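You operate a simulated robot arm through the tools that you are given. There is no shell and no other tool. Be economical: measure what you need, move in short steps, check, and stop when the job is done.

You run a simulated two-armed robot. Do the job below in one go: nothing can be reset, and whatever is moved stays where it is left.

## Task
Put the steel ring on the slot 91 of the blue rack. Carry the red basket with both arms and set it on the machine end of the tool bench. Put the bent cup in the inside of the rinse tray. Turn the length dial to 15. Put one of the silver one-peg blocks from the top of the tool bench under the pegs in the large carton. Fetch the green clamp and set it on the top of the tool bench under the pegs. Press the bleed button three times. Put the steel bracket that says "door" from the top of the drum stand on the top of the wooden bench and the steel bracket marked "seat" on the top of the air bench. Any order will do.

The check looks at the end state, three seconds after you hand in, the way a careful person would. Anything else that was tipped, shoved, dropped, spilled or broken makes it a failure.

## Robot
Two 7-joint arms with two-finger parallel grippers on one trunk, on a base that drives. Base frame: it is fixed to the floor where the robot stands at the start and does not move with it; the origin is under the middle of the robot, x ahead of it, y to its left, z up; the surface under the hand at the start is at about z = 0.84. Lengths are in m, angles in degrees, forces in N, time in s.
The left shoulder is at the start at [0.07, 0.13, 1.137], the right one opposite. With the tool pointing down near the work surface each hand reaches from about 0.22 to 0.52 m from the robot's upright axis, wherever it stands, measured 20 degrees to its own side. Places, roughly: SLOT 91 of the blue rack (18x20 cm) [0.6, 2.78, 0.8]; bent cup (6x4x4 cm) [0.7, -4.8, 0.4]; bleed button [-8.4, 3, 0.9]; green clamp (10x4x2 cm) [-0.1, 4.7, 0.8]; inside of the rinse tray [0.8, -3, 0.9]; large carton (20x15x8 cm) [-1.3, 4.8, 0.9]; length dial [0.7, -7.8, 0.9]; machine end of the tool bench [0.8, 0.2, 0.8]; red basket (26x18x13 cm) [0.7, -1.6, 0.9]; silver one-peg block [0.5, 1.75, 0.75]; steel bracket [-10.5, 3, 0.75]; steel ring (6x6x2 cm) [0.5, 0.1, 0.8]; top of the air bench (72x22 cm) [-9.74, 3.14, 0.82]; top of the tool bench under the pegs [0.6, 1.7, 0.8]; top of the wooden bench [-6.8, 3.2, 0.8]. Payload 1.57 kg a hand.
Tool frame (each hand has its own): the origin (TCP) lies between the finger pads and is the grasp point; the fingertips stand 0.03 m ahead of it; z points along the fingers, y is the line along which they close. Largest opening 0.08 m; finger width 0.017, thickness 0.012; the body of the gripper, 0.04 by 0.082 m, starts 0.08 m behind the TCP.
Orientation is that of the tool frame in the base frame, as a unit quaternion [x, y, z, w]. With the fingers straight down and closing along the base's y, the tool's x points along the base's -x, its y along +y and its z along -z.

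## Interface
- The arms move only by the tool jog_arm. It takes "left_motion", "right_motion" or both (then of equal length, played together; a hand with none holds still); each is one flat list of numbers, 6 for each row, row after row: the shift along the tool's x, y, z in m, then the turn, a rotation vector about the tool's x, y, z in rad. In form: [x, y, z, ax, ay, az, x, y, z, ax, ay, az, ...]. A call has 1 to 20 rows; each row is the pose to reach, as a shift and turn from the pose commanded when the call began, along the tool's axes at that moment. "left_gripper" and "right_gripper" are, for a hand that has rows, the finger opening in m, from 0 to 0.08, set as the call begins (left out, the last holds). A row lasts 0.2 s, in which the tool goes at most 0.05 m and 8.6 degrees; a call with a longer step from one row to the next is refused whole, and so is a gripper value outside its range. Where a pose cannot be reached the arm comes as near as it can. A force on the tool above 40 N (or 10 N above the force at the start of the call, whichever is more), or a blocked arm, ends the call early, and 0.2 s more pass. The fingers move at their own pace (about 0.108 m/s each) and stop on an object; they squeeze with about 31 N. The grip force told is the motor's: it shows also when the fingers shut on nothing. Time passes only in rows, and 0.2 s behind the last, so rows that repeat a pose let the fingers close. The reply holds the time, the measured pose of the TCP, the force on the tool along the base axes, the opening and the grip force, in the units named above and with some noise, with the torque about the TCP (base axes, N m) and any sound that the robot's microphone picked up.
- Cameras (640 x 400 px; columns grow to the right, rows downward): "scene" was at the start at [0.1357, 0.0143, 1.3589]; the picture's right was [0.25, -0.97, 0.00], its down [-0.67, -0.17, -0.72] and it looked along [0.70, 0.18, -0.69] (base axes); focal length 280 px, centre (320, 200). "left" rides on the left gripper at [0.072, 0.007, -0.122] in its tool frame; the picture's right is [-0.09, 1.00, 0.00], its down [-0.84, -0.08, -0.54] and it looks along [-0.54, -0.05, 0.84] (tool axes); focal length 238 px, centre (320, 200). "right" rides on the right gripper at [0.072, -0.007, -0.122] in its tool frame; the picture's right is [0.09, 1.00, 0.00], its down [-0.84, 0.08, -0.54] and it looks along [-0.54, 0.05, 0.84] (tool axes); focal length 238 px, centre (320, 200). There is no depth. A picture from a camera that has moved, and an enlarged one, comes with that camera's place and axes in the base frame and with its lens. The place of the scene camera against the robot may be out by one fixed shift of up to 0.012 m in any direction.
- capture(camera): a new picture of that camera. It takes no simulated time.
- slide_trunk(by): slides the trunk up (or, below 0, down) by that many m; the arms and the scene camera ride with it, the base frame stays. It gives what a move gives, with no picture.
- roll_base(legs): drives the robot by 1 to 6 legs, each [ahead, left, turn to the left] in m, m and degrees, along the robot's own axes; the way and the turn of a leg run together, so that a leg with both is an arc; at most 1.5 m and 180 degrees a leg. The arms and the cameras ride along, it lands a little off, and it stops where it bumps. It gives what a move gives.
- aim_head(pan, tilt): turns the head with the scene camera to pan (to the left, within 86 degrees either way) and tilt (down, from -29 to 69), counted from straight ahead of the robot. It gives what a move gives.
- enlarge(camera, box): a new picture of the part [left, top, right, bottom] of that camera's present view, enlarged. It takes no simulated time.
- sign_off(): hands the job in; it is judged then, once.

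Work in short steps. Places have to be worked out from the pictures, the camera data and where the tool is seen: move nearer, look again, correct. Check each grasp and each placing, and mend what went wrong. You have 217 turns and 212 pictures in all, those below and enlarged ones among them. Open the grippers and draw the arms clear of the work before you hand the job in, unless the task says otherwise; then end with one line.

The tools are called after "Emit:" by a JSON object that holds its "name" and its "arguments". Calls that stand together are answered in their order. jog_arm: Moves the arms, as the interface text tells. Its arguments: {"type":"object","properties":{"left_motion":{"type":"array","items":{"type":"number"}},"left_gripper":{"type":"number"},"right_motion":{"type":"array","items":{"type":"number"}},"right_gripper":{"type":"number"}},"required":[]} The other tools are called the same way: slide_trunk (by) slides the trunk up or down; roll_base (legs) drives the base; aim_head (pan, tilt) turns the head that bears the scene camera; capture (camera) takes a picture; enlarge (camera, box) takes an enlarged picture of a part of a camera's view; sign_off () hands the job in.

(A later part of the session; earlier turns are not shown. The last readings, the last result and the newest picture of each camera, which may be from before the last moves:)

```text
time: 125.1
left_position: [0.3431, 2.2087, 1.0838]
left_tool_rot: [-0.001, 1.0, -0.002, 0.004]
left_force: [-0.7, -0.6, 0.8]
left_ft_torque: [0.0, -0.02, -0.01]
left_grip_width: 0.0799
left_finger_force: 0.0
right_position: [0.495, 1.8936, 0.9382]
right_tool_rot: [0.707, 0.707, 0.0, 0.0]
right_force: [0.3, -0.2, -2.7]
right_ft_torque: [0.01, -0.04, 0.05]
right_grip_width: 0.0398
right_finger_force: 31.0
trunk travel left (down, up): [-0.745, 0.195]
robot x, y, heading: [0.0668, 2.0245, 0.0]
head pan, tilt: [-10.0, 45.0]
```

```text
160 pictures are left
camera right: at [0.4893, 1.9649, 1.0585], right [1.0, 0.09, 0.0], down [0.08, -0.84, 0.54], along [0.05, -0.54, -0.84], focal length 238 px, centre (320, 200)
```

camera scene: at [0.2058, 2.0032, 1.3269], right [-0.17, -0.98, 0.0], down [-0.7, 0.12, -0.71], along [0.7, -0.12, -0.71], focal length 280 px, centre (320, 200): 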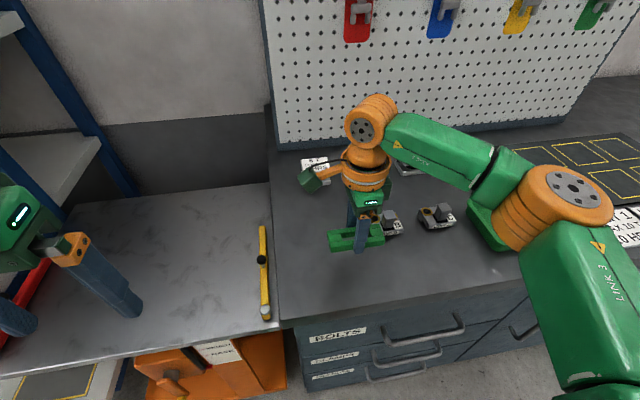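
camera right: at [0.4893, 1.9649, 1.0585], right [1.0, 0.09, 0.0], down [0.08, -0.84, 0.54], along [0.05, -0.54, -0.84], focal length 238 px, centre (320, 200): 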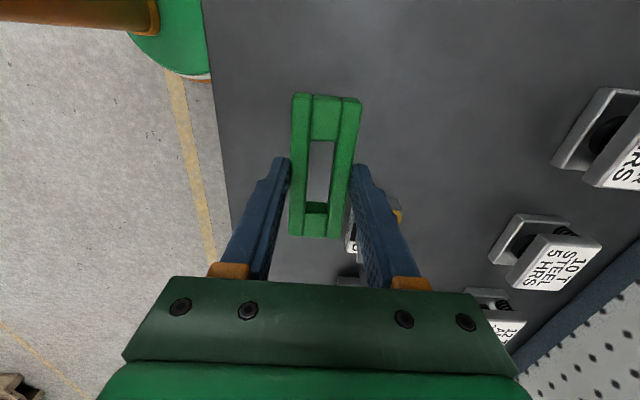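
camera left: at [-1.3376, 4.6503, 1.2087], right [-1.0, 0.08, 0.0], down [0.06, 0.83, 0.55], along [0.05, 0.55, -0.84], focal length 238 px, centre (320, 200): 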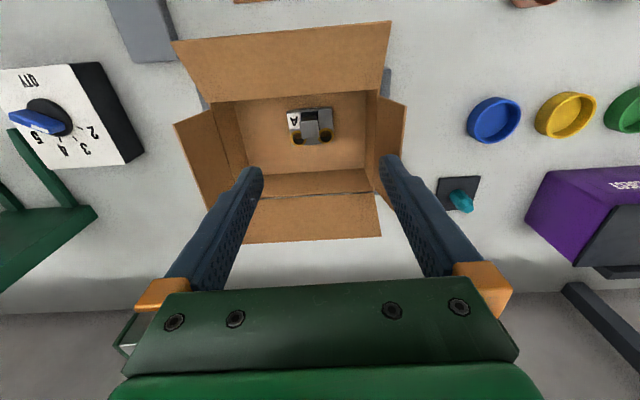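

Clear spot. Lower to touch and release.

Emit:
{"name": "jog_arm", "arguments": {"right_motion": [0, 0, 0.03, 0, 0, 0, 0, 0, 0.055, 0, 0, 0, 0, 0, 0.061, 0, 0, 0, 0, 0, 0.065, 0, 0, 0]}}

Emit:
{"name": "jog_arm", "arguments": {"right_motion": [0, 0, 0, 0, 0, 0, 0, 0, 0, 0, 0, 0], "right_gripper": 0.065}}

Emit:
{"name": "jog_arm", "arguments": {"right_motion": [0, 0, -0.04, 0, 0, 0, 0, 0, -0.08, 0, 0, 0, 0, 0, -0.12, 0, 0, 0, 0, 0, -0.16, 0, 0, 0, 0, 0, -0.2, 0, 0, 0]}}

Emit:
{"name": "capture", "arguments": {"camera": "right"}}

```text
time: 126.1
left_position: [0.3435, 2.2081, 1.0859]
left_tool_rot: [-0.001, 1.0, -0.002, 0.004]
left_force: [-0.8, 0.3, -0.8]
left_ft_torque: [0.05, -0.03, -0.01]
left_grip_width: 0.0801
left_finger_force: 0.0
right_position: [0.4952, 1.8937, 0.8725]
right_tool_rot: [0.707, 0.707, 0.001, 0.0]
right_force: [0.8, -1.0, 1.1]
right_ft_torque: [0.21, 0.08, -0.03]
right_grip_width: 0.0399
right_finger_force: 30.6
trunk travel left (down, up): [-0.745, 0.195]
robot x, y, heading: [0.0695, 2.021, -0.0]
head pan, tilt: [-10.0, 45.0]
```

```text
time: 126.7
left_position: [0.3436, 2.2082, 1.0855]
left_tool_rot: [-0.001, 1.0, -0.003, 0.004]
left_force: [-0.7, -0.3, 0.5]
left_ft_torque: [0.01, -0.01, 0.03]
left_grip_width: 0.08
left_finger_force: 0.0
right_position: [0.4947, 1.8936, 0.8728]
right_tool_rot: [0.707, 0.707, 0.0, 0.0]
right_force: [0.4, 0.0, -0.7]
right_ft_torque: [-0.03, -0.01, 0.01]
right_grip_width: 0.0648
right_finger_force: 0.0
trunk travel left (down, up): [-0.745, 0.195]
robot x, y, heading: [0.0693, 2.0233, 0.3]
head pan, tilt: [-10.0, 45.0]
```

```text
time: 127.9
left_position: [0.343, 2.2095, 1.0848]
left_tool_rot: [-0.001, 1.0, -0.003, 0.005]
left_force: [-0.7, 0.3, 0.3]
left_ft_torque: [-0.03, -0.01, -0.02]
left_grip_width: 0.08
left_finger_force: 0.0
right_position: [0.4921, 1.893, 1.0751]
right_tool_rot: [0.707, 0.708, 0.001, 0.001]
right_force: [0.5, -0.7, -0.2]
right_ft_torque: [-0.01, 0.0, 0.03]
right_grip_width: 0.065
right_finger_force: 0.0
trunk travel left (down, up): [-0.745, 0.195]
robot x, y, heading: [0.0738, 2.0237, -0.1]
head pan, tilt: [-10.0, 45.0]
```

```text
159 pictures are left
camera right: at [0.4864, 1.9658, 1.1958], right [1.0, 0.09, 0.0], down [0.08, -0.84, 0.54], along [0.05, -0.54, -0.84], focal length 238 px, centre (320, 200)
```

right: 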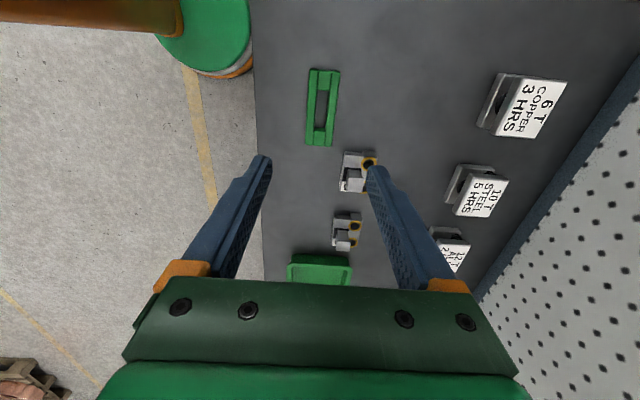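

Clamp rests on the bench. I undo the right hand's yaw and drive to the basket at y≈-1.6.

Emit:
{"name": "roll_base", "arguments": {"legs": [[-0.45, 0, 0], [0, -1.5, 0], [0, -1.5, 0], [0, -0.6, 0]]}}

Emit:
{"name": "jog_arm", "arguments": {"right_motion": [0, 0, 0, 0, 0, -0.143, 0, 0, 0, 0, 0, -0.286, 0, 0, 0, 0, 0, -0.429, 0, 0, 0, 0, 0, -0.572, 0, 0, 0, 0, 0, -0.715, 0, 0, 0, 0, 0, -0.858, 0, 0, 0, 0, 0, -1.0, 0, 0, 0, 0, 0, -1.143, 0, 0, 0, 0, 0, -1.286, 0, 0, 0, 0, 0, -1.429, 0, 0, 0, 0, 0, -1.571, 0, 0, 0, 0, 0, -1.571], "right_gripper": 0.08}}

Emit:
{"name": "aim_head", "arguments": {"pan": 0, "tilt": 35}}

Emit:
{"name": "capture", "arguments": {"camera": "scene"}}

```text
time: 147.7
left_position: [-0.0979, -1.3989, 1.085]
left_tool_rot: [-0.002, 1.0, -0.003, 0.004]
left_force: [-0.2, 0.2, 0.4]
left_ft_torque: [-0.01, 0.04, 0.02]
left_grip_width: 0.0802
left_finger_force: 0.1
right_position: [0.0532, -1.7122, 1.073]
right_tool_rot: [0.706, 0.709, 0.0, 0.0]
right_force: [0.4, 0.5, -0.5]
right_ft_torque: [0.0, -0.01, 0.0]
right_grip_width: 0.0649
right_finger_force: 0.0
trunk travel left (down, up): [-0.745, 0.195]
robot x, y, heading: [-0.3764, -1.582, 0.4]
head pan, tilt: [-10.0, 45.0]
```

```text
time: 150.3
left_position: [-0.097, -1.399, 1.0839]
left_tool_rot: [-0.001, 1.0, -0.002, 0.004]
left_force: [1.3, -0.3, -0.6]
left_ft_torque: [0.02, -0.01, -0.01]
left_grip_width: 0.0799
left_finger_force: 0.1
right_position: [0.0543, -1.715, 1.073]
right_tool_rot: [-0.002, 1.0, 0.0, -0.001]
right_force: [0.2, -0.2, -0.7]
right_ft_torque: [-0.01, -0.04, 0.02]
right_grip_width: 0.0801
right_finger_force: 0.1
trunk travel left (down, up): [-0.745, 0.195]
robot x, y, heading: [-0.3733, -1.5853, 0.3]
head pan, tilt: [-10.0, 45.0]
```

```text
time: 151.1
left_position: [-0.0972, -1.3993, 1.0856]
left_tool_rot: [-0.002, 1.0, -0.003, 0.004]
left_force: [0.4, -0.8, -0.4]
left_ft_torque: [0.01, -0.01, 0.01]
left_grip_width: 0.0799
left_finger_force: 0.2
right_position: [0.0546, -1.7143, 1.0732]
right_tool_rot: [-0.001, 1.0, -0.001, 0.0]
right_force: [-0.5, -0.2, -0.3]
right_ft_torque: [-0.03, 0.0, -0.01]
right_grip_width: 0.0799
right_finger_force: 0.1
trunk travel left (down, up): [-0.745, 0.195]
robot x, y, heading: [-0.3667, -1.5835, 0.1]
head pan, tilt: [0.0, 35.0]
```

```text
158 pictures are left
camera scene: at [-0.2263, -1.5912, 1.3418], right [0.0, -1.0, 0.0], down [-0.57, 0.0, -0.82], along [0.82, 0.0, -0.57], focal length 280 px, centre (320, 200)
```

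scene: 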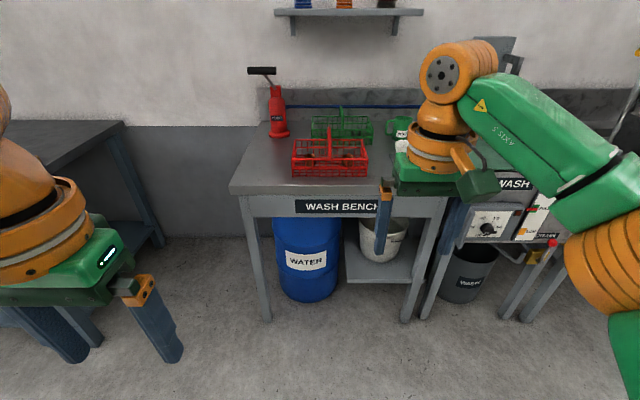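

Emit:
{"name": "enlarge", "arguments": {"camera": "scene", "box": [230, 60, 440, 210]}}

```text
2.67 times, centred on (335, 135) of scene
camera zoom: at [-0.2263, -1.5912, 1.3418], right [0.0, -1.0, 0.0], down [-0.57, 0.0, -0.82], along [0.82, 0.0, -0.57], focal length 748 px, centre (280, 373)
```

zoom: 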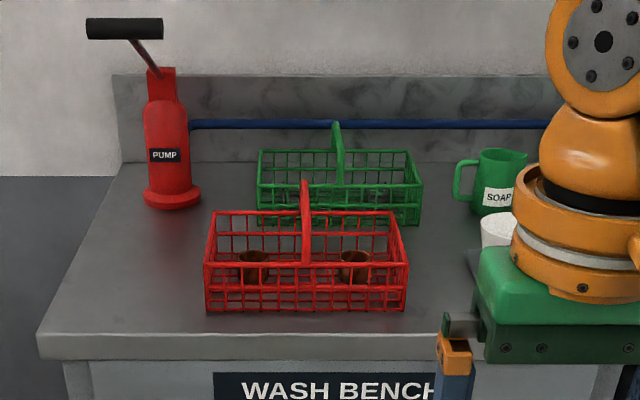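

Red wire basket: walls at y≈-1.493 and -1.762, x≈0.65–0.82, rim z≈0.91. I drive up so both hands are over its sides.

Emit:
{"name": "roll_base", "arguments": {"legs": [[0.7, -0.043, -0.1]]}}

Emit:
{"name": "aim_head", "arguments": {"pan": 0, "tilt": 50}}

Emit:
{"name": "capture", "arguments": {"camera": "scene"}}

Emit:
{"name": "capture", "arguments": {"camera": "left"}}

Emit:
{"name": "capture", "arguments": {"camera": "right"}}

```text
time: 154.9
left_position: [0.6035, -1.4404, 1.0855]
left_tool_rot: [-0.002, 1.0, -0.002, 0.005]
left_force: [-0.2, -0.1, 0.1]
left_ft_torque: [0.02, -0.01, -0.01]
left_grip_width: 0.0803
left_finger_force: 0.0
right_position: [0.7559, -1.7545, 1.0743]
right_tool_rot: [-0.002, 1.0, 0.0, 0.001]
right_force: [-0.1, 0.4, -0.6]
right_ft_torque: [0.01, -0.01, 0.03]
right_grip_width: 0.0799
right_finger_force: 0.1
trunk travel left (down, up): [-0.745, 0.195]
robot x, y, heading: [0.3345, -1.627, 0.2]
head pan, tilt: [0.0, 35.0]
```

```text
time: 155.7
left_position: [0.6065, -1.441, 1.0863]
left_tool_rot: [-0.002, 1.0, -0.002, 0.004]
left_force: [-0.5, 0.7, 0.1]
left_ft_torque: [-0.01, -0.01, 0.01]
left_grip_width: 0.0801
left_finger_force: 0.0
right_position: [0.755, -1.7541, 1.0727]
right_tool_rot: [-0.001, 1.0, 0.0, 0.0]
right_force: [0.7, 0.0, -0.2]
right_ft_torque: [0.01, 0.01, -0.04]
right_grip_width: 0.0801
right_finger_force: 0.0
trunk travel left (down, up): [-0.745, 0.195]
robot x, y, heading: [0.3315, -1.6242, 0.0]
head pan, tilt: [0.0, 50.0]
```

```text
156 pictures are left
camera scene: at [0.4649, -1.6319, 1.3201], right [0.0, -1.0, 0.0], down [-0.77, 0.0, -0.64], along [0.64, 0.0, -0.77], focal length 280 px, centre (320, 200)
```

scene: 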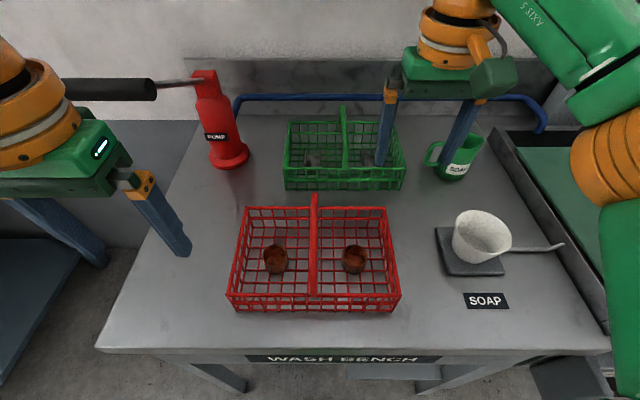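

```text
155 pictures are left
camera left: at [0.5312, -1.4327, 1.2069], right [0.09, 1.0, 0.0], down [0.83, -0.07, 0.55], along [0.55, -0.05, -0.84], focal length 238 px, centre (320, 200)
```

left: 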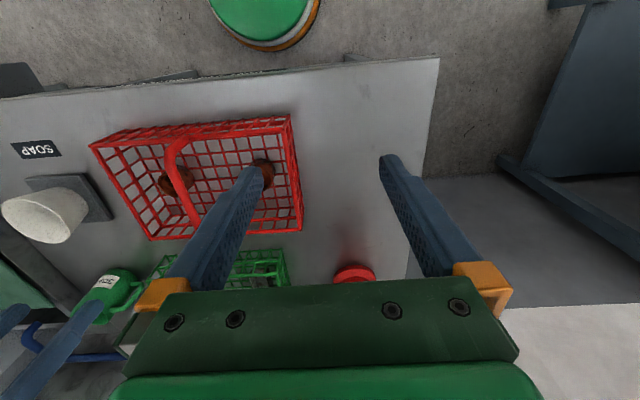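

```text
154 pictures are left
camera right: at [0.6851, -1.7622, 1.1947], right [-0.1, 1.0, 0.0], down [0.84, 0.08, 0.54], along [0.54, 0.05, -0.84], focal length 238 px, centre (320, 200)
```

right: 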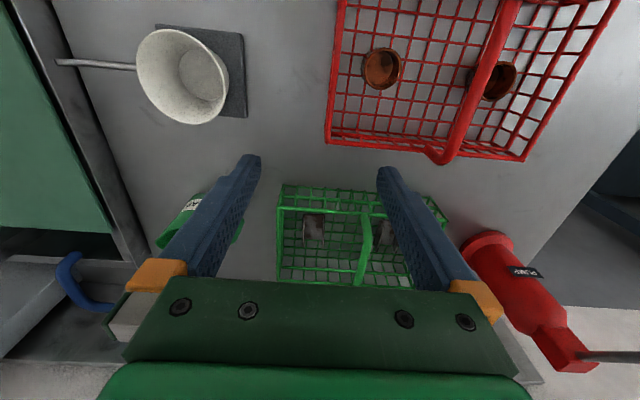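

Both pictures give walls at y≈-1.487 and -1.749, centre x≈0.695. I bring both hands above the side walls with partly open fingers.

Emit:
{"name": "jog_arm", "arguments": {"left_motion": [-0.03, -0.015, 0, 0, 0, 0, -0.06, -0.03, 0.0, 0, 0, 0, -0.0885, -0.047, 0.02, 0, 0, 0, -0.0885, -0.047, 0.06, 0, 0, 0, -0.0885, -0.047, 0.1, 0, 0, 0, -0.0885, -0.047, 0.126, 0, 0, 0, -0.0885, -0.047, 0.126, 0, 0, 0], "right_motion": [0.03, 0.005, 0, 0, 0, 0, 0.06, 0.005, 0.0, 0, 0, 0, 0.06, 0.005, 0.02, 0, 0, 0, 0.06, 0.005, 0.06, 0, 0, 0, 0.06, 0.005, 0.1, 0, 0, 0, 0.06, 0.005, 0.113, 0, 0, 0, 0.06, 0.005, 0.113, 0, 0, 0], "left_gripper": 0.045, "right_gripper": 0.045}}

Emit:
{"name": "capture", "arguments": {"camera": "left"}}

Emit:
{"name": "capture", "arguments": {"camera": "right"}}

```text
time: 157.3
left_position: [0.6948, -1.4868, 0.9594]
left_tool_rot: [-0.003, 1.0, -0.002, 0.004]
left_force: [-0.3, 0.3, -0.5]
left_ft_torque: [0.01, 0.0, 0.04]
left_grip_width: 0.0448
left_finger_force: 0.1
right_position: [0.6951, -1.7491, 0.9611]
right_tool_rot: [-0.003, 1.0, 0.001, 0.001]
right_force: [0.0, 0.0, 0.3]
right_ft_torque: [0.0, 0.01, 0.01]
right_grip_width: 0.045
right_finger_force: 0.2
trunk travel left (down, up): [-0.745, 0.195]
robot x, y, heading: [0.33, -1.6246, 0.5]
head pan, tilt: [0.0, 50.0]
```

```text
153 pictures are left
camera left: at [0.6213, -1.4797, 1.0812], right [0.09, 1.0, 0.0], down [0.83, -0.07, 0.55], along [0.55, -0.05, -0.84], focal length 238 px, centre (320, 200)
```

left: 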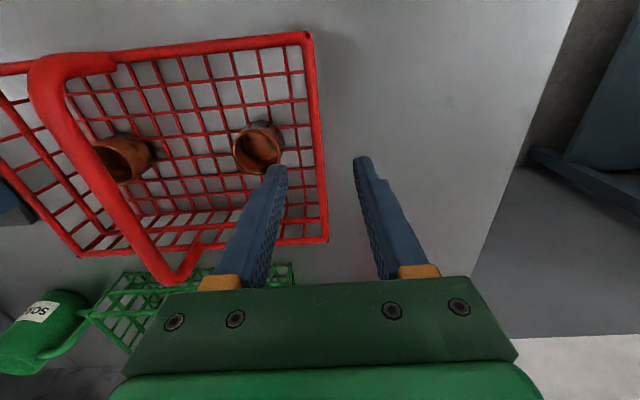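

```text
152 pictures are left
camera right: at [0.6243, -1.7571, 1.0815], right [-0.1, 1.0, 0.0], down [0.84, 0.08, 0.54], along [0.54, 0.05, -0.84], focal length 238 px, centre (320, 200)
```

right: 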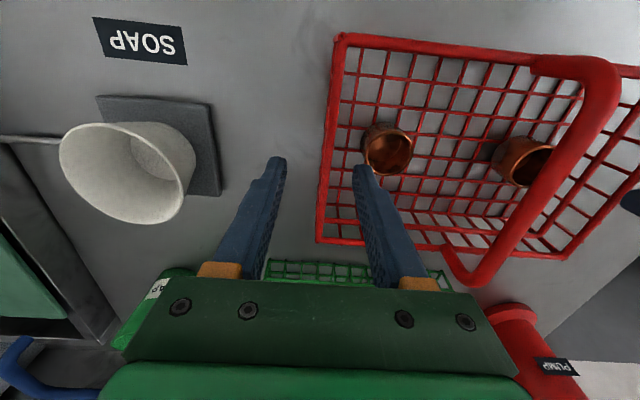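

Walls centred under both grippers; cups inside are close to the inner fingers, so I narrow to 0.032 and descend to straddle the rims.

Emit:
{"name": "jog_arm", "arguments": {"left_motion": [0, 0.002, 0, 0, 0, 0, 0, 0.002, 0, 0, 0, 0, 0, 0.002, 0.02, 0, 0, 0, 0, 0.002, 0.04, 0, 0, 0, 0, 0.002, 0.055, 0, 0, 0, 0, 0.002, 0.055, 0, 0, 0], "right_motion": [0, 0, 0, 0, 0, 0, 0, 0, 0, 0, 0, 0, 0, 0, 0.02, 0, 0, 0, 0, 0, 0.04, 0, 0, 0, 0, 0, 0.056, 0, 0, 0, 0, 0, 0.056, 0, 0, 0], "left_gripper": 0.032, "right_gripper": 0.032}}

Emit:
{"name": "capture", "arguments": {"camera": "left"}}

Emit:
{"name": "capture", "arguments": {"camera": "right"}}

```text
time: 158.7
left_position: [0.6951, -1.4842, 0.9048]
left_tool_rot: [-0.002, 1.0, -0.002, 0.004]
left_force: [-0.3, -0.3, 0.1]
left_ft_torque: [-0.01, 0.01, -0.01]
left_grip_width: 0.0316
left_finger_force: 0.0
right_position: [0.6959, -1.7492, 0.9046]
right_tool_rot: [-0.002, 1.0, -0.001, 0.0]
right_force: [-0.3, 0.2, -0.3]
right_ft_torque: [-0.01, 0.02, 0.0]
right_grip_width: 0.0322
right_finger_force: 0.1
trunk travel left (down, up): [-0.745, 0.195]
robot x, y, heading: [0.3335, -1.6286, 0.2]
head pan, tilt: [0.0, 50.0]
```

```text
151 pictures are left
camera left: at [0.6218, -1.4777, 1.0265], right [0.09, 1.0, 0.0], down [0.83, -0.07, 0.55], along [0.55, -0.05, -0.84], focal length 238 px, centre (320, 200)
```

left: 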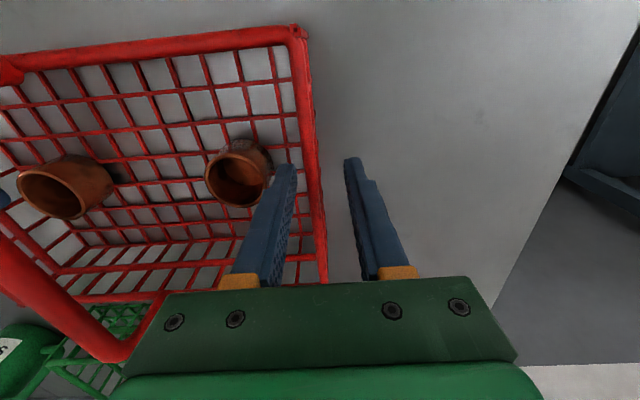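

```text
150 pictures are left
camera right: at [0.6245, -1.7568, 1.0253], right [-0.1, 1.0, 0.0], down [0.84, 0.08, 0.54], along [0.54, 0.05, -0.84], focal length 238 px, centre (320, 200)
```

right: 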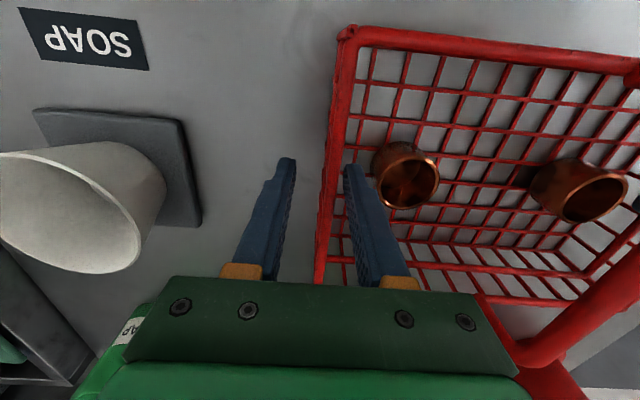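

Both walls are between the fingers. Close both grippers.

Emit:
{"name": "jog_arm", "arguments": {"left_motion": [0, 0, 0, 0, 0, 0, 0, 0, 0, 0, 0, 0, 0, 0, 0, 0, 0, 0], "right_motion": [0, 0, 0, 0, 0, 0, 0, 0, 0, 0, 0, 0, 0, 0, 0, 0, 0, 0], "left_gripper": 0.0, "right_gripper": 0.0}}

Emit:
{"name": "jog_arm", "arguments": {"left_motion": [0, 0, -0.01, 0, 0, 0, 0, 0, -0.02, 0, 0, 0, 0, 0, -0.03, 0, 0, 0, 0, 0, -0.03, 0, 0, 0], "right_motion": [0, 0, -0.01, 0, 0, 0, 0, 0, -0.02, 0, 0, 0, 0, 0, -0.03, 0, 0, 0, 0, 0, -0.03, 0, 0, 0]}}

Emit:
{"name": "capture", "arguments": {"camera": "scene"}}

```text
time: 159.2
left_position: [0.6954, -1.4889, 0.906]
left_tool_rot: [0.0, 1.0, -0.009, 0.005]
left_force: [-1.6, -5.2, -1.0]
left_ft_torque: [0.78, -0.35, 0.04]
left_grip_width: 0.0042
left_finger_force: 25.0
right_position: [0.6958, -1.7451, 0.9047]
right_tool_rot: [-0.005, 1.0, 0.007, 0.001]
right_force: [0.9, 4.3, -0.4]
right_ft_torque: [-0.79, 0.34, -0.16]
right_grip_width: 0.0041
right_finger_force: 24.7
trunk travel left (down, up): [-0.745, 0.195]
robot x, y, heading: [0.3317, -1.6244, 0.0]
head pan, tilt: [0.0, 50.0]
stopped in row 2 (left hand): the force on the tool passed its limit at 44 N (the readings are from after the stop); the commanded pose is now the measured one
```

```text
time: 160.2
left_position: [0.6948, -1.4892, 0.9368]
left_tool_rot: [0.001, 1.0, -0.009, 0.005]
left_force: [-0.8, -21.0, -1.5]
left_ft_torque: [0.58, 0.15, 0.02]
left_grip_width: 0.0042
left_finger_force: 24.8
right_position: [0.6965, -1.7454, 0.9338]
right_tool_rot: [-0.005, 1.0, 0.007, 0.001]
right_force: [0.4, 20.8, -2.0]
right_ft_torque: [-0.58, -0.09, -0.18]
right_grip_width: 0.0043
right_finger_force: 24.8
trunk travel left (down, up): [-0.745, 0.195]
robot x, y, heading: [0.3334, -1.6274, 0.2]
head pan, tilt: [0.0, 50.0]
```

```text
149 pictures are left
camera scene: at [0.4655, -1.632, 1.32], right [0.0, -1.0, 0.0], down [-0.77, 0.0, -0.64], along [0.64, 0.0, -0.77], focal length 280 px, centre (320, 200)
```

scene: 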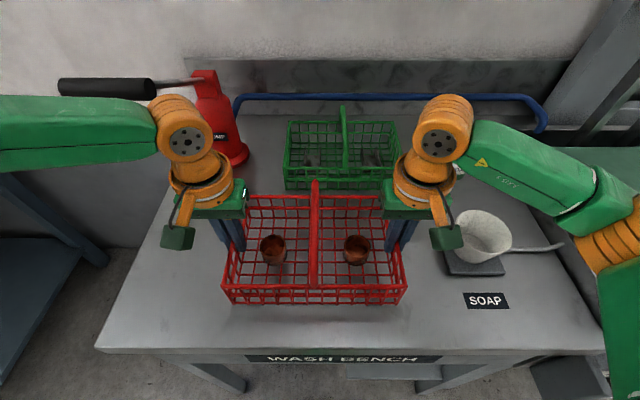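

The basket is securely held, but its destination may need a longer, tilted reach. I set it back down at once and inspect the tool bench's free space first.

Emit:
{"name": "jog_arm", "arguments": {"left_motion": [0, -0.001, 0.01, 0, 0, 0, 0, -0.001, 0.02, 0, 0, 0, 0, -0.001, 0.03, 0, 0, 0, 0, -0.001, 0.03, 0, 0, 0], "right_motion": [0, 0.001, 0.01, 0, 0, 0, 0, 0.001, 0.02, 0, 0, 0, 0, 0.001, 0.03, 0, 0, 0, 0, 0.001, 0.03, 0, 0, 0]}}

Emit:
{"name": "jog_arm", "arguments": {"left_motion": [0, 0, 0, 0, 0, 0, 0, 0, 0, 0, 0, 0, 0, 0, -0.04, 0, 0, 0, 0, 0, -0.08, 0, 0, 0, 0, 0, -0.12, 0, 0, 0, 0, 0, -0.16, 0, 0, 0], "right_motion": [0, 0, 0, 0, 0, 0, 0, 0, 0, 0, 0, 0, 0, 0, -0.04, 0, 0, 0, 0, 0, -0.08, 0, 0, 0, 0, 0, -0.12, 0, 0, 0, 0, 0, -0.16, 0, 0, 0], "left_gripper": 0.03, "right_gripper": 0.03}}

Emit:
{"name": "roll_base", "arguments": {"legs": [[-0.55, 0, 0], [0, 1.5, 0], [0, 0.1, 0]]}}

Emit:
{"name": "aim_head", "arguments": {"pan": 0, "tilt": 32}}

Emit:
{"name": "capture", "arguments": {"camera": "scene"}}

```text
time: 161.2
left_position: [0.6953, -1.4879, 0.9057]
left_tool_rot: [-0.001, 1.0, -0.007, 0.004]
left_force: [-0.4, 9.0, -1.9]
left_ft_torque: [1.0, 0.03, -0.04]
left_grip_width: 0.0038
left_finger_force: 24.4
right_position: [0.696, -1.7455, 0.9047]
right_tool_rot: [-0.004, 1.0, 0.005, 0.001]
right_force: [1.2, -9.4, -0.9]
right_ft_torque: [-0.78, 0.03, -0.17]
right_grip_width: 0.0039
right_finger_force: 25.0
trunk travel left (down, up): [-0.745, 0.195]
robot x, y, heading: [0.3342, -1.6247, -0.0]
head pan, tilt: [0.0, 50.0]
```

```text
time: 162.6
left_position: [0.6938, -1.4855, 1.066]
left_tool_rot: [0.001, 1.0, -0.009, 0.005]
left_force: [-0.2, 0.6, -0.4]
left_ft_torque: [0.0, -0.02, 0.05]
left_grip_width: 0.0298
left_finger_force: 0.1
right_position: [0.6947, -1.7459, 1.0657]
right_tool_rot: [-0.005, 1.0, 0.006, 0.002]
right_force: [0.1, -0.4, 1.2]
right_ft_torque: [0.0, 0.01, 0.0]
right_grip_width: 0.0301
right_finger_force: 0.1
trunk travel left (down, up): [-0.745, 0.195]
robot x, y, heading: [0.3315, -1.6275, 0.4]
head pan, tilt: [0.0, 50.0]
```

```text
time: 173.6
left_position: [0.133, 0.1172, 1.066]
left_tool_rot: [-0.001, 1.0, -0.007, 0.005]
left_force: [1.0, 0.1, -0.5]
left_ft_torque: [0.01, -0.01, 0.0]
left_grip_width: 0.03
left_finger_force: 0.1
right_position: [0.1339, -0.1425, 1.0638]
right_tool_rot: [-0.005, 1.0, 0.008, 0.002]
right_force: [-0.1, -0.9, -0.1]
right_ft_torque: [0.0, 0.03, 0.01]
right_grip_width: 0.03
right_finger_force: 0.1
trunk travel left (down, up): [-0.745, 0.195]
robot x, y, heading: [-0.2319, -0.0248, 0.3]
head pan, tilt: [0.0, 50.0]
```

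```text
time: 174.4
left_position: [0.1325, 0.1178, 1.0648]
left_tool_rot: [-0.001, 1.0, -0.008, 0.005]
left_force: [-1.3, 0.0, -0.7]
left_ft_torque: [-0.03, -0.02, 0.01]
left_grip_width: 0.0301
left_finger_force: 0.0
right_position: [0.1334, -0.1406, 1.0648]
right_tool_rot: [-0.005, 1.0, 0.006, 0.001]
right_force: [0.0, 0.5, -0.4]
right_ft_torque: [0.0, -0.02, 0.04]
right_grip_width: 0.0302
right_finger_force: 0.1
trunk travel left (down, up): [-0.745, 0.195]
robot x, y, heading: [-0.2302, -0.022, 0.1]
head pan, tilt: [0.0, 32.0]
```

```text
148 pictures are left
camera scene: at [-0.0841, -0.0261, 1.3464], right [0.0, -1.0, 0.0], down [-0.53, 0.0, -0.85], along [0.85, 0.0, -0.53], focal length 280 px, centre (320, 200)
```

scene: 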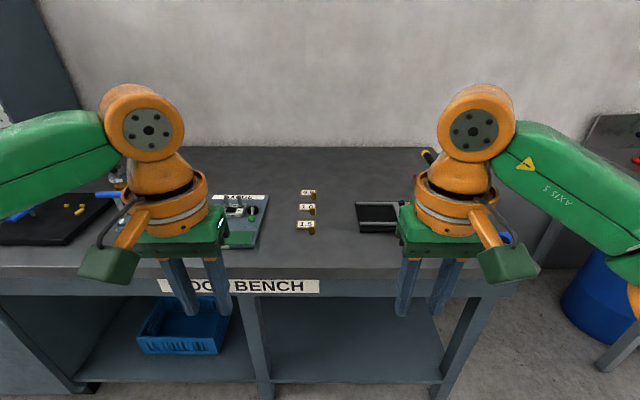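

The far part of the bench is empty but deep. I check the access from the gap at the bench's right end.

Emit:
{"name": "roll_base", "arguments": {"legs": [[0, -0.9, 0]]}}

Emit:
{"name": "aim_head", "arguments": {"pan": 30, "tilt": 30}}

Emit:
{"name": "capture", "arguments": {"camera": "scene"}}

```text
time: 179.2
left_position: [0.1369, -0.7807, 1.065]
left_tool_rot: [0.002, 1.0, -0.009, 0.005]
left_force: [0.6, -0.8, 0.9]
left_ft_torque: [-0.01, -0.02, -0.04]
left_grip_width: 0.03
left_finger_force: 0.1
right_position: [0.1348, -1.0391, 1.0652]
right_tool_rot: [-0.004, 1.0, 0.006, 0.002]
right_force: [-0.4, 1.1, -0.1]
right_ft_torque: [0.03, 0.0, -0.02]
right_grip_width: 0.03
right_finger_force: 0.1
trunk travel left (down, up): [-0.745, 0.195]
robot x, y, heading: [-0.2275, -0.9151, 0.0]
head pan, tilt: [0.0, 32.0]
```

```text
time: 180.1
left_position: [0.1357, -0.7808, 1.066]
left_tool_rot: [0.001, 1.0, -0.009, 0.005]
left_force: [0.4, -0.3, 0.0]
left_ft_torque: [-0.03, -0.02, 0.0]
left_grip_width: 0.03
left_finger_force: 0.0
right_position: [0.1364, -1.0396, 1.0646]
right_tool_rot: [-0.004, 1.0, 0.006, 0.002]
right_force: [-0.1, -0.2, -0.4]
right_ft_torque: [-0.05, 0.0, -0.01]
right_grip_width: 0.03
right_finger_force: 0.0
trunk travel left (down, up): [-0.745, 0.195]
robot x, y, heading: [-0.2268, -0.9179, 0.1]
head pan, tilt: [30.0, 30.0]
```

```text
147 pictures are left
camera scene: at [-0.0929, -0.8788, 1.3496], right [0.5, -0.87, 0.0], down [-0.43, -0.25, -0.87], along [0.75, 0.43, -0.5], focal length 280 px, centre (320, 200)
```

scene: 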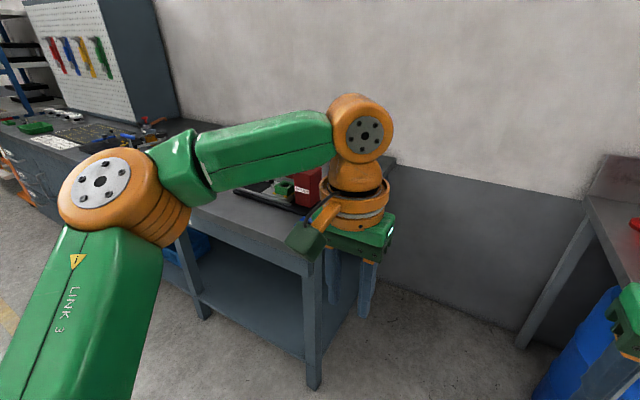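

The gap looks wide enough. I turn to face along +y, enter the gap sideways partly, and look at the bench end.

Emit:
{"name": "roll_base", "arguments": {"legs": [[0, 0, 90], [-0.06, 0, 0], [0, -0.65, 0]]}}

Emit:
{"name": "aim_head", "arguments": {"pan": 0, "tilt": 40}}

Emit:
{"name": "capture", "arguments": {"camera": "scene"}}

```text
time: 188.1
left_position: [0.2774, -0.6132, 1.0641]
left_tool_rot: [0.708, -0.706, 0.002, -0.009]
left_force: [0.3, -0.9, -0.6]
left_ft_torque: [0.03, 0.02, -0.02]
left_grip_width: 0.0301
left_finger_force: 0.1
right_position: [0.5372, -0.6127, 1.0652]
right_tool_rot: [0.712, -0.702, -0.007, 0.003]
right_force: [-0.8, -0.5, -0.5]
right_ft_torque: [0.01, 0.04, 0.04]
right_grip_width: 0.0302
right_finger_force: 0.0
trunk travel left (down, up): [-0.745, 0.195]
robot x, y, heading: [0.4196, -0.9735, 90.4]
head pan, tilt: [30.0, 30.0]
```

```text
time: 189.1
left_position: [0.2799, -0.6125, 1.0653]
left_tool_rot: [0.709, -0.705, 0.003, -0.01]
left_force: [-0.4, -0.3, -0.2]
left_ft_torque: [-0.04, 0.01, -0.01]
left_grip_width: 0.0302
left_finger_force: 0.0
right_position: [0.5371, -0.6121, 1.0656]
right_tool_rot: [0.712, -0.702, -0.005, 0.002]
right_force: [0.0, -0.8, -0.3]
right_ft_torque: [-0.02, 0.01, 0.0]
right_grip_width: 0.03
right_finger_force: 0.1
trunk travel left (down, up): [-0.745, 0.195]
robot x, y, heading: [0.4172, -0.9772, 90.5]
head pan, tilt: [0.0, 40.0]
```

```text
146 pictures are left
camera scene: at [0.4239, -0.8462, 1.3343], right [1.0, 0.01, 0.0], down [0.01, -0.64, -0.77], along [-0.01, 0.77, -0.64], focal length 280 px, centre (320, 200)
```

scene: 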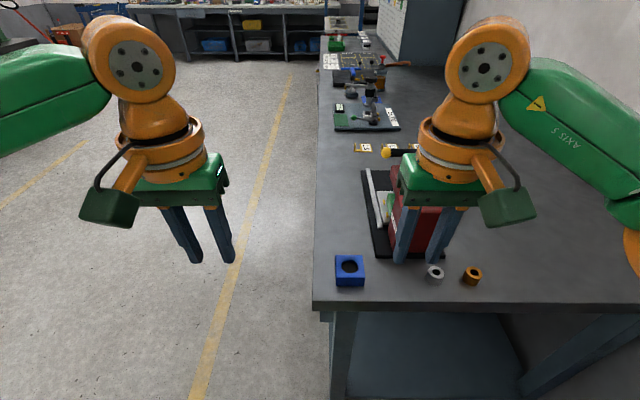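

A clear area lies at x≥0.78 at the bench's right end, reachable from the gap with heading ≈60°. I go back to the basket.

Emit:
{"name": "roll_base", "arguments": {"legs": [[0, 0.65, 0], [0, 0, -90.4], [0, -0.64, 0], [0.5, 0, 0]]}}

Emit:
{"name": "capture", "arguments": {"camera": "left"}}

Emit:
{"name": "capture", "arguments": {"camera": "right"}}

```text
time: 202.2
left_position: [0.6263, -1.4838, 1.0643]
left_tool_rot: [0.0, 1.0, -0.009, 0.006]
left_force: [-0.1, 0.3, 0.2]
left_ft_torque: [0.03, -0.01, 0.02]
left_grip_width: 0.0301
left_finger_force: 0.0
right_position: [0.6263, -1.7424, 1.0646]
right_tool_rot: [-0.004, 1.0, 0.006, 0.002]
right_force: [0.3, -0.4, 0.1]
right_ft_torque: [0.0, -0.01, -0.01]
right_grip_width: 0.0301
right_finger_force: 0.1
trunk travel left (down, up): [-0.745, 0.195]
robot x, y, heading: [0.2631, -1.6229, 0.1]
head pan, tilt: [0.0, 40.0]
```

```text
145 pictures are left
camera left: at [0.5525, -1.4743, 1.1869], right [0.09, 1.0, -0.02], down [0.83, -0.07, 0.55], along [0.55, -0.06, -0.83], focal length 238 px, centre (320, 200)
```

left: 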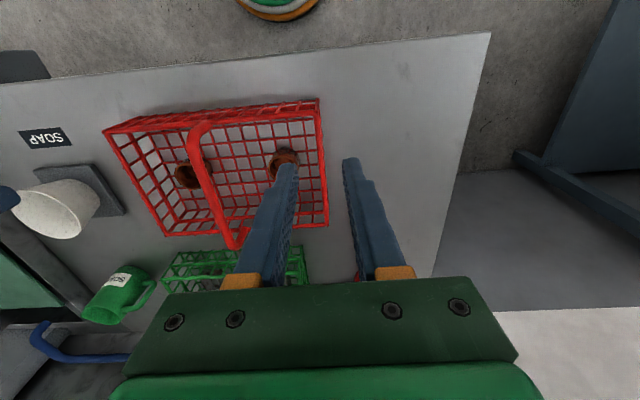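

```text
144 pictures are left
camera right: at [0.5551, -1.7519, 1.1861], right [-0.1, 0.99, 0.01], down [0.83, 0.08, 0.55], along [0.54, 0.06, -0.84], focal length 238 px, centre (320, 200)
```

right: 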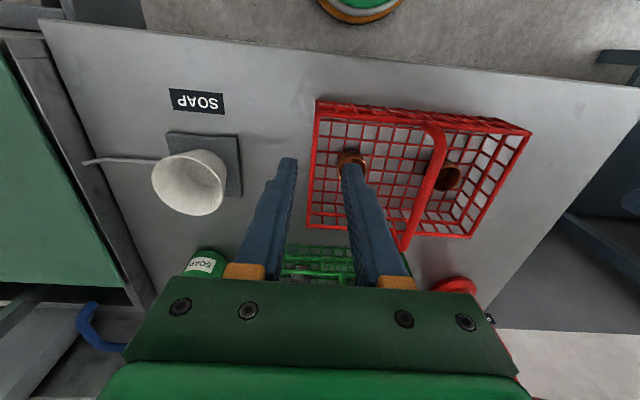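

I close the remaining distance partially with the base, then check positions.

Emit:
{"name": "roll_base", "arguments": {"legs": [[0.04, -0.004, 0]]}}

```text
time: 203.1
left_position: [0.6622, -1.4878, 1.0664]
left_tool_rot: [0.001, 1.0, -0.009, 0.008]
left_force: [-1.4, -0.6, 1.0]
left_ft_torque: [0.0, -0.06, -0.02]
left_grip_width: 0.0298
left_finger_force: 0.1
right_position: [0.6631, -1.7459, 1.067]
right_tool_rot: [-0.004, 1.0, 0.005, 0.004]
right_force: [-0.8, 1.2, -0.2]
right_ft_torque: [-0.01, -0.04, -0.04]
right_grip_width: 0.0299
right_finger_force: 0.1
trunk travel left (down, up): [-0.745, 0.195]
robot x, y, heading: [0.3073, -1.6267, 0.1]
head pan, tilt: [0.0, 40.0]
```

Emit:
{"name": "jog_arm", "arguments": {"left_motion": [-0.034, 0.002, 0, 0, 0, 0, -0.034, 0.002, 0.04, 0, 0, 0, -0.034, 0.002, 0.08, 0, 0, 0, -0.034, 0.002, 0.11, 0, 0, 0, -0.034, 0.002, 0.11, 0, 0, 0], "right_motion": [-0.034, -0.002, 0, 0, 0, 0, -0.034, -0.002, 0.04, 0, 0, 0, -0.034, -0.002, 0.08, 0, 0, 0, -0.034, -0.002, 0.11, 0, 0, 0, -0.034, -0.002, 0.11, 0, 0, 0], "left_gripper": 0.035, "right_gripper": 0.035}}

Emit:
{"name": "capture", "arguments": {"camera": "left"}}

Emit:
{"name": "capture", "arguments": {"camera": "right"}}

```text
time: 204.3
left_position: [0.702, -1.4855, 0.9548]
left_tool_rot: [0.0, 1.0, -0.009, 0.006]
left_force: [0.2, -0.3, 0.9]
left_ft_torque: [-0.01, 0.0, 0.03]
left_grip_width: 0.0349
left_finger_force: 0.2
left hand out of reach, approached as far as the arm can: row 1, 2
right_position: [0.701, -1.7473, 0.9544]
right_tool_rot: [-0.004, 1.0, 0.006, 0.001]
right_force: [-0.2, 0.2, 0.6]
right_ft_torque: [0.02, -0.01, 0.0]
right_grip_width: 0.0351
right_finger_force: 0.1
trunk travel left (down, up): [-0.745, 0.195]
robot x, y, heading: [0.3029, -1.6252, 0.0]
head pan, tilt: [0.0, 40.0]
```

```text
143 pictures are left
camera left: at [0.6289, -1.4765, 1.0763], right [0.09, 1.0, -0.02], down [0.83, -0.07, 0.55], along [0.55, -0.07, -0.83], focal length 238 px, centre (320, 200)
```

left: 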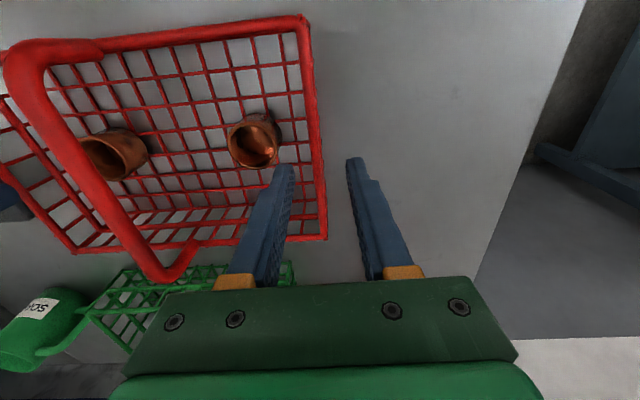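

```text
142 pictures are left
camera right: at [0.63, -1.7558, 1.0757], right [-0.1, 1.0, 0.01], down [0.83, 0.08, 0.55], along [0.54, 0.06, -0.84], focal length 238 px, centre (320, 200)
```

right: 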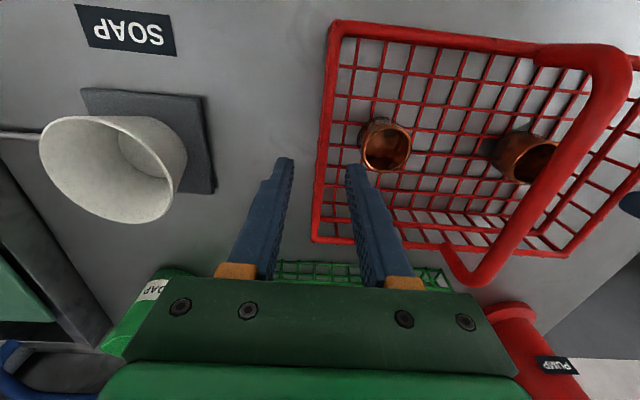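

Aligned. Descend and close both.

Emit:
{"name": "jog_arm", "arguments": {"left_motion": [0, 0.001, 0.025, 0, 0, 0, 0, 0.001, 0.05, 0, 0, 0, 0, 0.001, 0.05, 0, 0, 0], "right_motion": [0, 0, 0.025, 0, 0, 0, 0, 0, 0.05, 0, 0, 0, 0, 0, 0.05, 0, 0, 0]}}

Emit:
{"name": "jog_arm", "arguments": {"left_motion": [0, 0, 0, 0, 0, 0, 0, 0, 0, 0, 0, 0, 0, 0, 0, 0, 0, 0], "right_motion": [0, 0, 0, 0, 0, 0, 0, 0, 0, 0, 0, 0, 0, 0, 0, 0, 0, 0], "left_gripper": 0.0, "right_gripper": 0.0}}

Emit:
{"name": "jog_arm", "arguments": {"left_motion": [0, 0, 0, 0, 0, 0, 0, 0, 0, 0, 0, 0], "right_motion": [0, 0, 0, 0, 0, 0, 0, 0, 0, 0, 0, 0]}}

```text
time: 205.1
left_position: [0.6967, -1.4802, 0.9084]
left_tool_rot: [0.001, 1.0, -0.009, 0.005]
left_force: [-1.0, 0.0, 0.6]
left_ft_torque: [0.01, -0.01, 0.01]
left_grip_width: 0.0348
left_finger_force: 0.0
left hand out of reach, approached as far as the arm can: row 1, 2, 3
right_position: [0.702, -1.7463, 0.9044]
right_tool_rot: [-0.003, 1.0, 0.006, 0.002]
right_force: [0.3, -0.2, 0.0]
right_ft_torque: [-0.01, -0.01, 0.02]
right_grip_width: 0.0349
right_finger_force: 0.0
trunk travel left (down, up): [-0.745, 0.195]
robot x, y, heading: [0.3046, -1.6287, 0.1]
head pan, tilt: [0.0, 40.0]
```

```text
time: 205.6
left_position: [0.6971, -1.4848, 0.9079]
left_tool_rot: [0.004, 1.0, -0.015, 0.006]
left_force: [-0.2, -5.2, 0.6]
left_ft_torque: [0.72, -0.01, 0.11]
left_grip_width: 0.0044
left_finger_force: 25.0
right_position: [0.7011, -1.741, 0.9053]
right_tool_rot: [-0.007, 1.0, 0.012, 0.002]
right_force: [0.7, 5.0, -0.2]
right_ft_torque: [-0.78, 0.01, -0.3]
right_grip_width: 0.0042
right_finger_force: 25.1
trunk travel left (down, up): [-0.745, 0.195]
robot x, y, heading: [0.303, -1.624, 0.1]
head pan, tilt: [0.0, 40.0]
stopped in row 2 (left hand): the force on the tool passed its limit at 44 N (the readings are from after the stop); the commanded pose is now the measured one
```

```text
time: 206.2
left_position: [0.6974, -1.4859, 0.9088]
left_tool_rot: [0.003, 1.0, -0.014, 0.006]
left_force: [-0.2, -6.5, 0.3]
left_ft_torque: [0.72, 0.01, 0.09]
left_grip_width: 0.0043
left_finger_force: 25.0
right_position: [0.7016, -1.7424, 0.9066]
right_tool_rot: [-0.007, 1.0, 0.013, 0.001]
right_force: [0.9, 6.8, 0.1]
right_ft_torque: [-0.78, -0.06, -0.31]
right_grip_width: 0.0042
right_finger_force: 24.8
trunk travel left (down, up): [-0.745, 0.195]
robot x, y, heading: [0.3036, -1.6273, 0.1]
head pan, tilt: [0.0, 40.0]
```

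Both grips hold. I lift with the trunk so the arms' geometry stays fixed.

Emit:
{"name": "slide_trunk", "arguments": {"by": 0.18}}

Emit:
{"name": "capture", "arguments": {"camera": "scene"}}

```text
time: 208.2
left_position: [0.6957, -1.4843, 1.0894]
left_tool_rot: [0.004, 1.0, -0.015, 0.006]
left_force: [-0.9, -10.5, -1.5]
left_ft_torque: [0.65, -0.01, 0.11]
left_grip_width: 0.0044
left_finger_force: 24.9
right_position: [0.7016, -1.7424, 1.0863]
right_tool_rot: [-0.007, 1.0, 0.012, 0.002]
right_force: [0.8, 11.8, -1.8]
right_ft_torque: [-0.7, -0.03, -0.32]
right_grip_width: 0.0044
right_finger_force: 24.7
trunk travel left (down, up): [-0.925, 0.015]
robot x, y, heading: [0.3021, -1.6239, 0.1]
head pan, tilt: [0.0, 40.0]
```

```text
141 pictures are left
camera scene: at [0.4466, -1.6314, 1.5141], right [0.0, -1.0, 0.0], down [-0.64, 0.0, -0.77], along [0.77, 0.0, -0.64], focal length 280 px, centre (320, 200)
```

scene: 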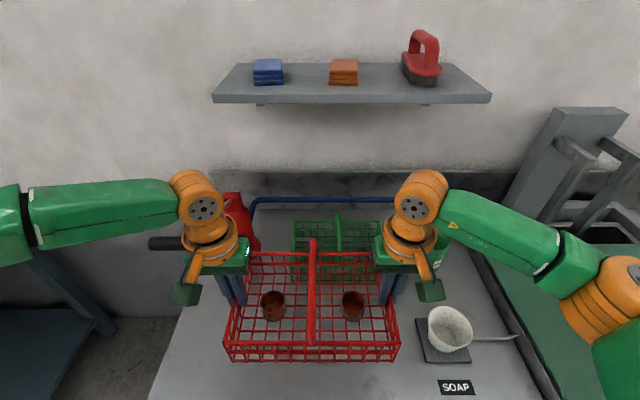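

Basket lifted level. I back away, move to the gap line, and turn to heading 60°.

Emit:
{"name": "roll_base", "arguments": {"legs": [[-0.55, 0, 0], [0, 0.6, 0], [0, 0, 60]]}}

Emit:
{"name": "capture", "arguments": {"camera": "scene"}}

```text
time: 217.0
left_position: [-0.1713, -0.6198, 1.0882]
left_tool_rot: [-0.497, 0.867, -0.011, 0.012]
left_force: [14.1, -9.1, -1.8]
left_ft_torque: [0.26, 0.48, 0.04]
left_grip_width: 0.0041
left_finger_force: 24.8
right_position: [0.0532, -0.743, 1.0855]
right_tool_rot: [-0.506, 0.863, 0.012, -0.006]
right_force: [-14.8, 8.3, -2.0]
right_ft_torque: [-0.31, -0.57, -0.29]
right_grip_width: 0.0047
right_finger_force: 25.5
trunk travel left (down, up): [-0.925, 0.015]
robot x, y, heading: [-0.2425, -1.0296, 60.4]
head pan, tilt: [0.0, 40.0]
```

```text
140 pictures are left
camera scene: at [-0.1718, -0.9188, 1.5141], right [0.87, -0.5, 0.0], down [-0.32, -0.56, -0.77], along [0.38, 0.66, -0.64], focal length 280 px, centre (320, 200)
```

scene: 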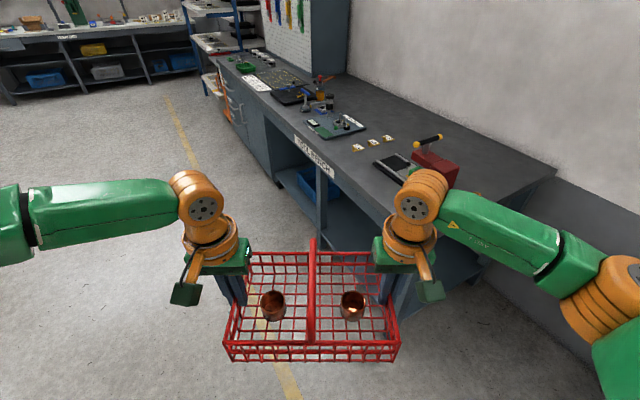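

Everything is level. I adjust to heading 65° and enter the gap along +x with the basket high.

Emit:
{"name": "roll_base", "arguments": {"legs": [[0, 0, 4.6], [0.425, -0.912, 0]]}}

Emit:
{"name": "capture", "arguments": {"camera": "scene"}}

```text
time: 222.7
left_position: [0.7936, -0.6214, 1.0898]
left_tool_rot: [-0.529, 0.848, -0.009, 0.014]
left_force: [5.9, -3.7, -1.8]
left_ft_torque: [0.28, 0.6, 0.07]
left_grip_width: 0.0044
left_finger_force: 24.3
right_position: [1.0279, -0.7292, 1.0867]
right_tool_rot: [-0.538, 0.843, 0.011, -0.004]
right_force: [-5.3, 4.1, -1.8]
right_ft_torque: [-0.3, -0.7, -0.32]
right_grip_width: 0.0041
right_finger_force: 25.4
trunk travel left (down, up): [-0.925, 0.015]
robot x, y, heading: [0.7527, -1.0359, 64.4]
head pan, tilt: [0.0, 40.0]
```

```text
139 pictures are left
camera scene: at [0.8146, -0.9196, 1.5142], right [0.9, -0.43, 0.0], down [-0.28, -0.58, -0.77], along [0.33, 0.69, -0.64], focal length 280 px, centre (320, 200)
```

scene: 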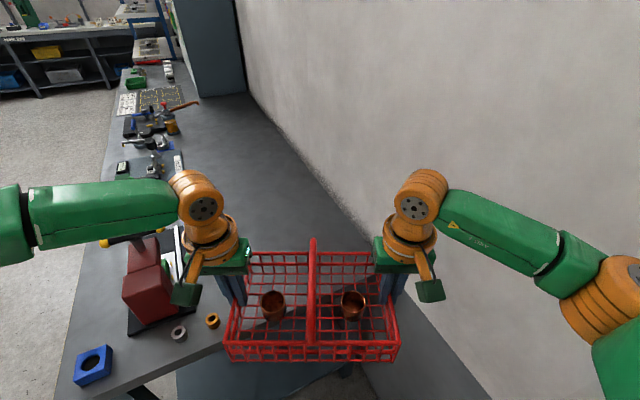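

The bench's free corner is at x≈0.77–1.08; the lever handle (x 0.55–0.71, y≈-0.34, z≈1.04) must stay clear of the left forearm (about z≥1.09 when lowered). I advance towards centre [0.915, -0.385] in two legs.

Emit:
{"name": "roll_base", "arguments": {"legs": [[0.13, 0.068, 0], [0.12, 0.06, 0]]}}

Emit:
{"name": "capture", "arguments": {"camera": "scene"}}

```text
time: 224.9
left_position: [0.7878, -0.344, 1.0894]
left_tool_rot: [-0.531, 0.847, -0.008, 0.015]
left_force: [3.3, -1.8, -0.8]
left_ft_torque: [0.34, 0.65, 0.11]
left_grip_width: 0.0044
left_finger_force: 24.6
right_position: [1.0209, -0.4502, 1.0855]
right_tool_rot: [-0.539, 0.842, 0.013, -0.004]
right_force: [-3.3, 1.6, -2.3]
right_ft_torque: [-0.3, -0.72, -0.31]
right_grip_width: 0.0043
right_finger_force: 25.5
trunk travel left (down, up): [-0.925, 0.015]
robot x, y, heading: [0.7451, -0.7602, 64.4]
head pan, tilt: [0.0, 40.0]
```

```text
138 pictures are left
camera scene: at [0.8091, -0.6432, 1.5146], right [0.9, -0.43, 0.0], down [-0.28, -0.58, -0.77], along [0.33, 0.69, -0.64], focal length 280 px, centre (320, 200)
```

scene: 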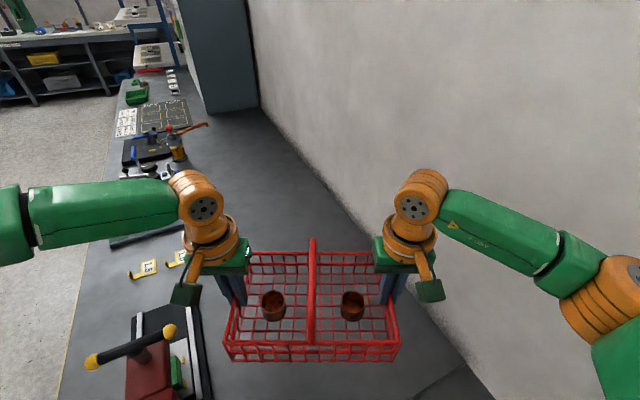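

The forearm passes beside/above the handle with clearance. I nudge 1.5 cm forward and lower 9 cm.

Emit:
{"name": "roll_base", "arguments": {"legs": [[0.016, 0.0, 0]]}}

Emit:
{"name": "slide_trunk", "arguments": {"by": -0.09}}

Emit:
{"name": "capture", "arguments": {"camera": "scene"}}

```text
time: 225.9
left_position: [0.7897, -0.3315, 1.0887]
left_tool_rot: [-0.532, 0.846, -0.009, 0.013]
left_force: [2.9, -1.2, -0.5]
left_ft_torque: [0.32, 0.72, 0.14]
left_grip_width: 0.004
left_finger_force: 25.2
right_position: [1.0242, -0.4369, 1.0853]
right_tool_rot: [-0.54, 0.842, 0.012, -0.004]
right_force: [-2.1, 1.7, -2.1]
right_ft_torque: [-0.37, -0.72, -0.3]
right_grip_width: 0.0044
right_finger_force: 24.7
trunk travel left (down, up): [-0.925, 0.015]
robot x, y, heading: [0.7455, -0.7452, 64.5]
head pan, tilt: [0.0, 40.0]
stopped in leg 1: the robot was blocked; the commanded pose is now the measured one
```

```text
time: 227.1
left_position: [0.7909, -0.3313, 0.9989]
left_tool_rot: [-0.532, 0.846, -0.01, 0.013]
left_force: [3.1, -2.6, -2.0]
left_ft_torque: [0.33, 0.62, 0.12]
left_grip_width: 0.0044
left_finger_force: 24.7
right_position: [1.025, -0.4378, 0.9952]
right_tool_rot: [-0.541, 0.841, 0.011, -0.005]
right_force: [-2.6, 2.4, -1.0]
right_ft_torque: [-0.37, -0.76, -0.29]
right_grip_width: 0.0043
right_finger_force: 24.5
trunk travel left (down, up): [-0.835, 0.105]
robot x, y, heading: [0.7492, -0.7475, 64.7]
head pan, tilt: [0.0, 40.0]
```

```text
137 pictures are left
camera scene: at [0.8139, -0.6291, 1.4242], right [0.9, -0.43, 0.0], down [-0.28, -0.58, -0.77], along [0.33, 0.69, -0.64], focal length 280 px, centre (320, 200)
```

scene: 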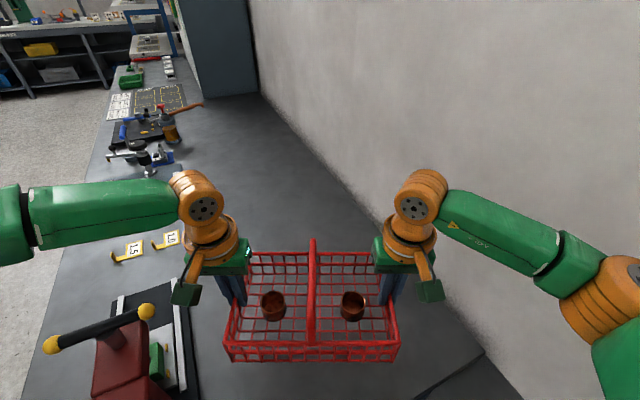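

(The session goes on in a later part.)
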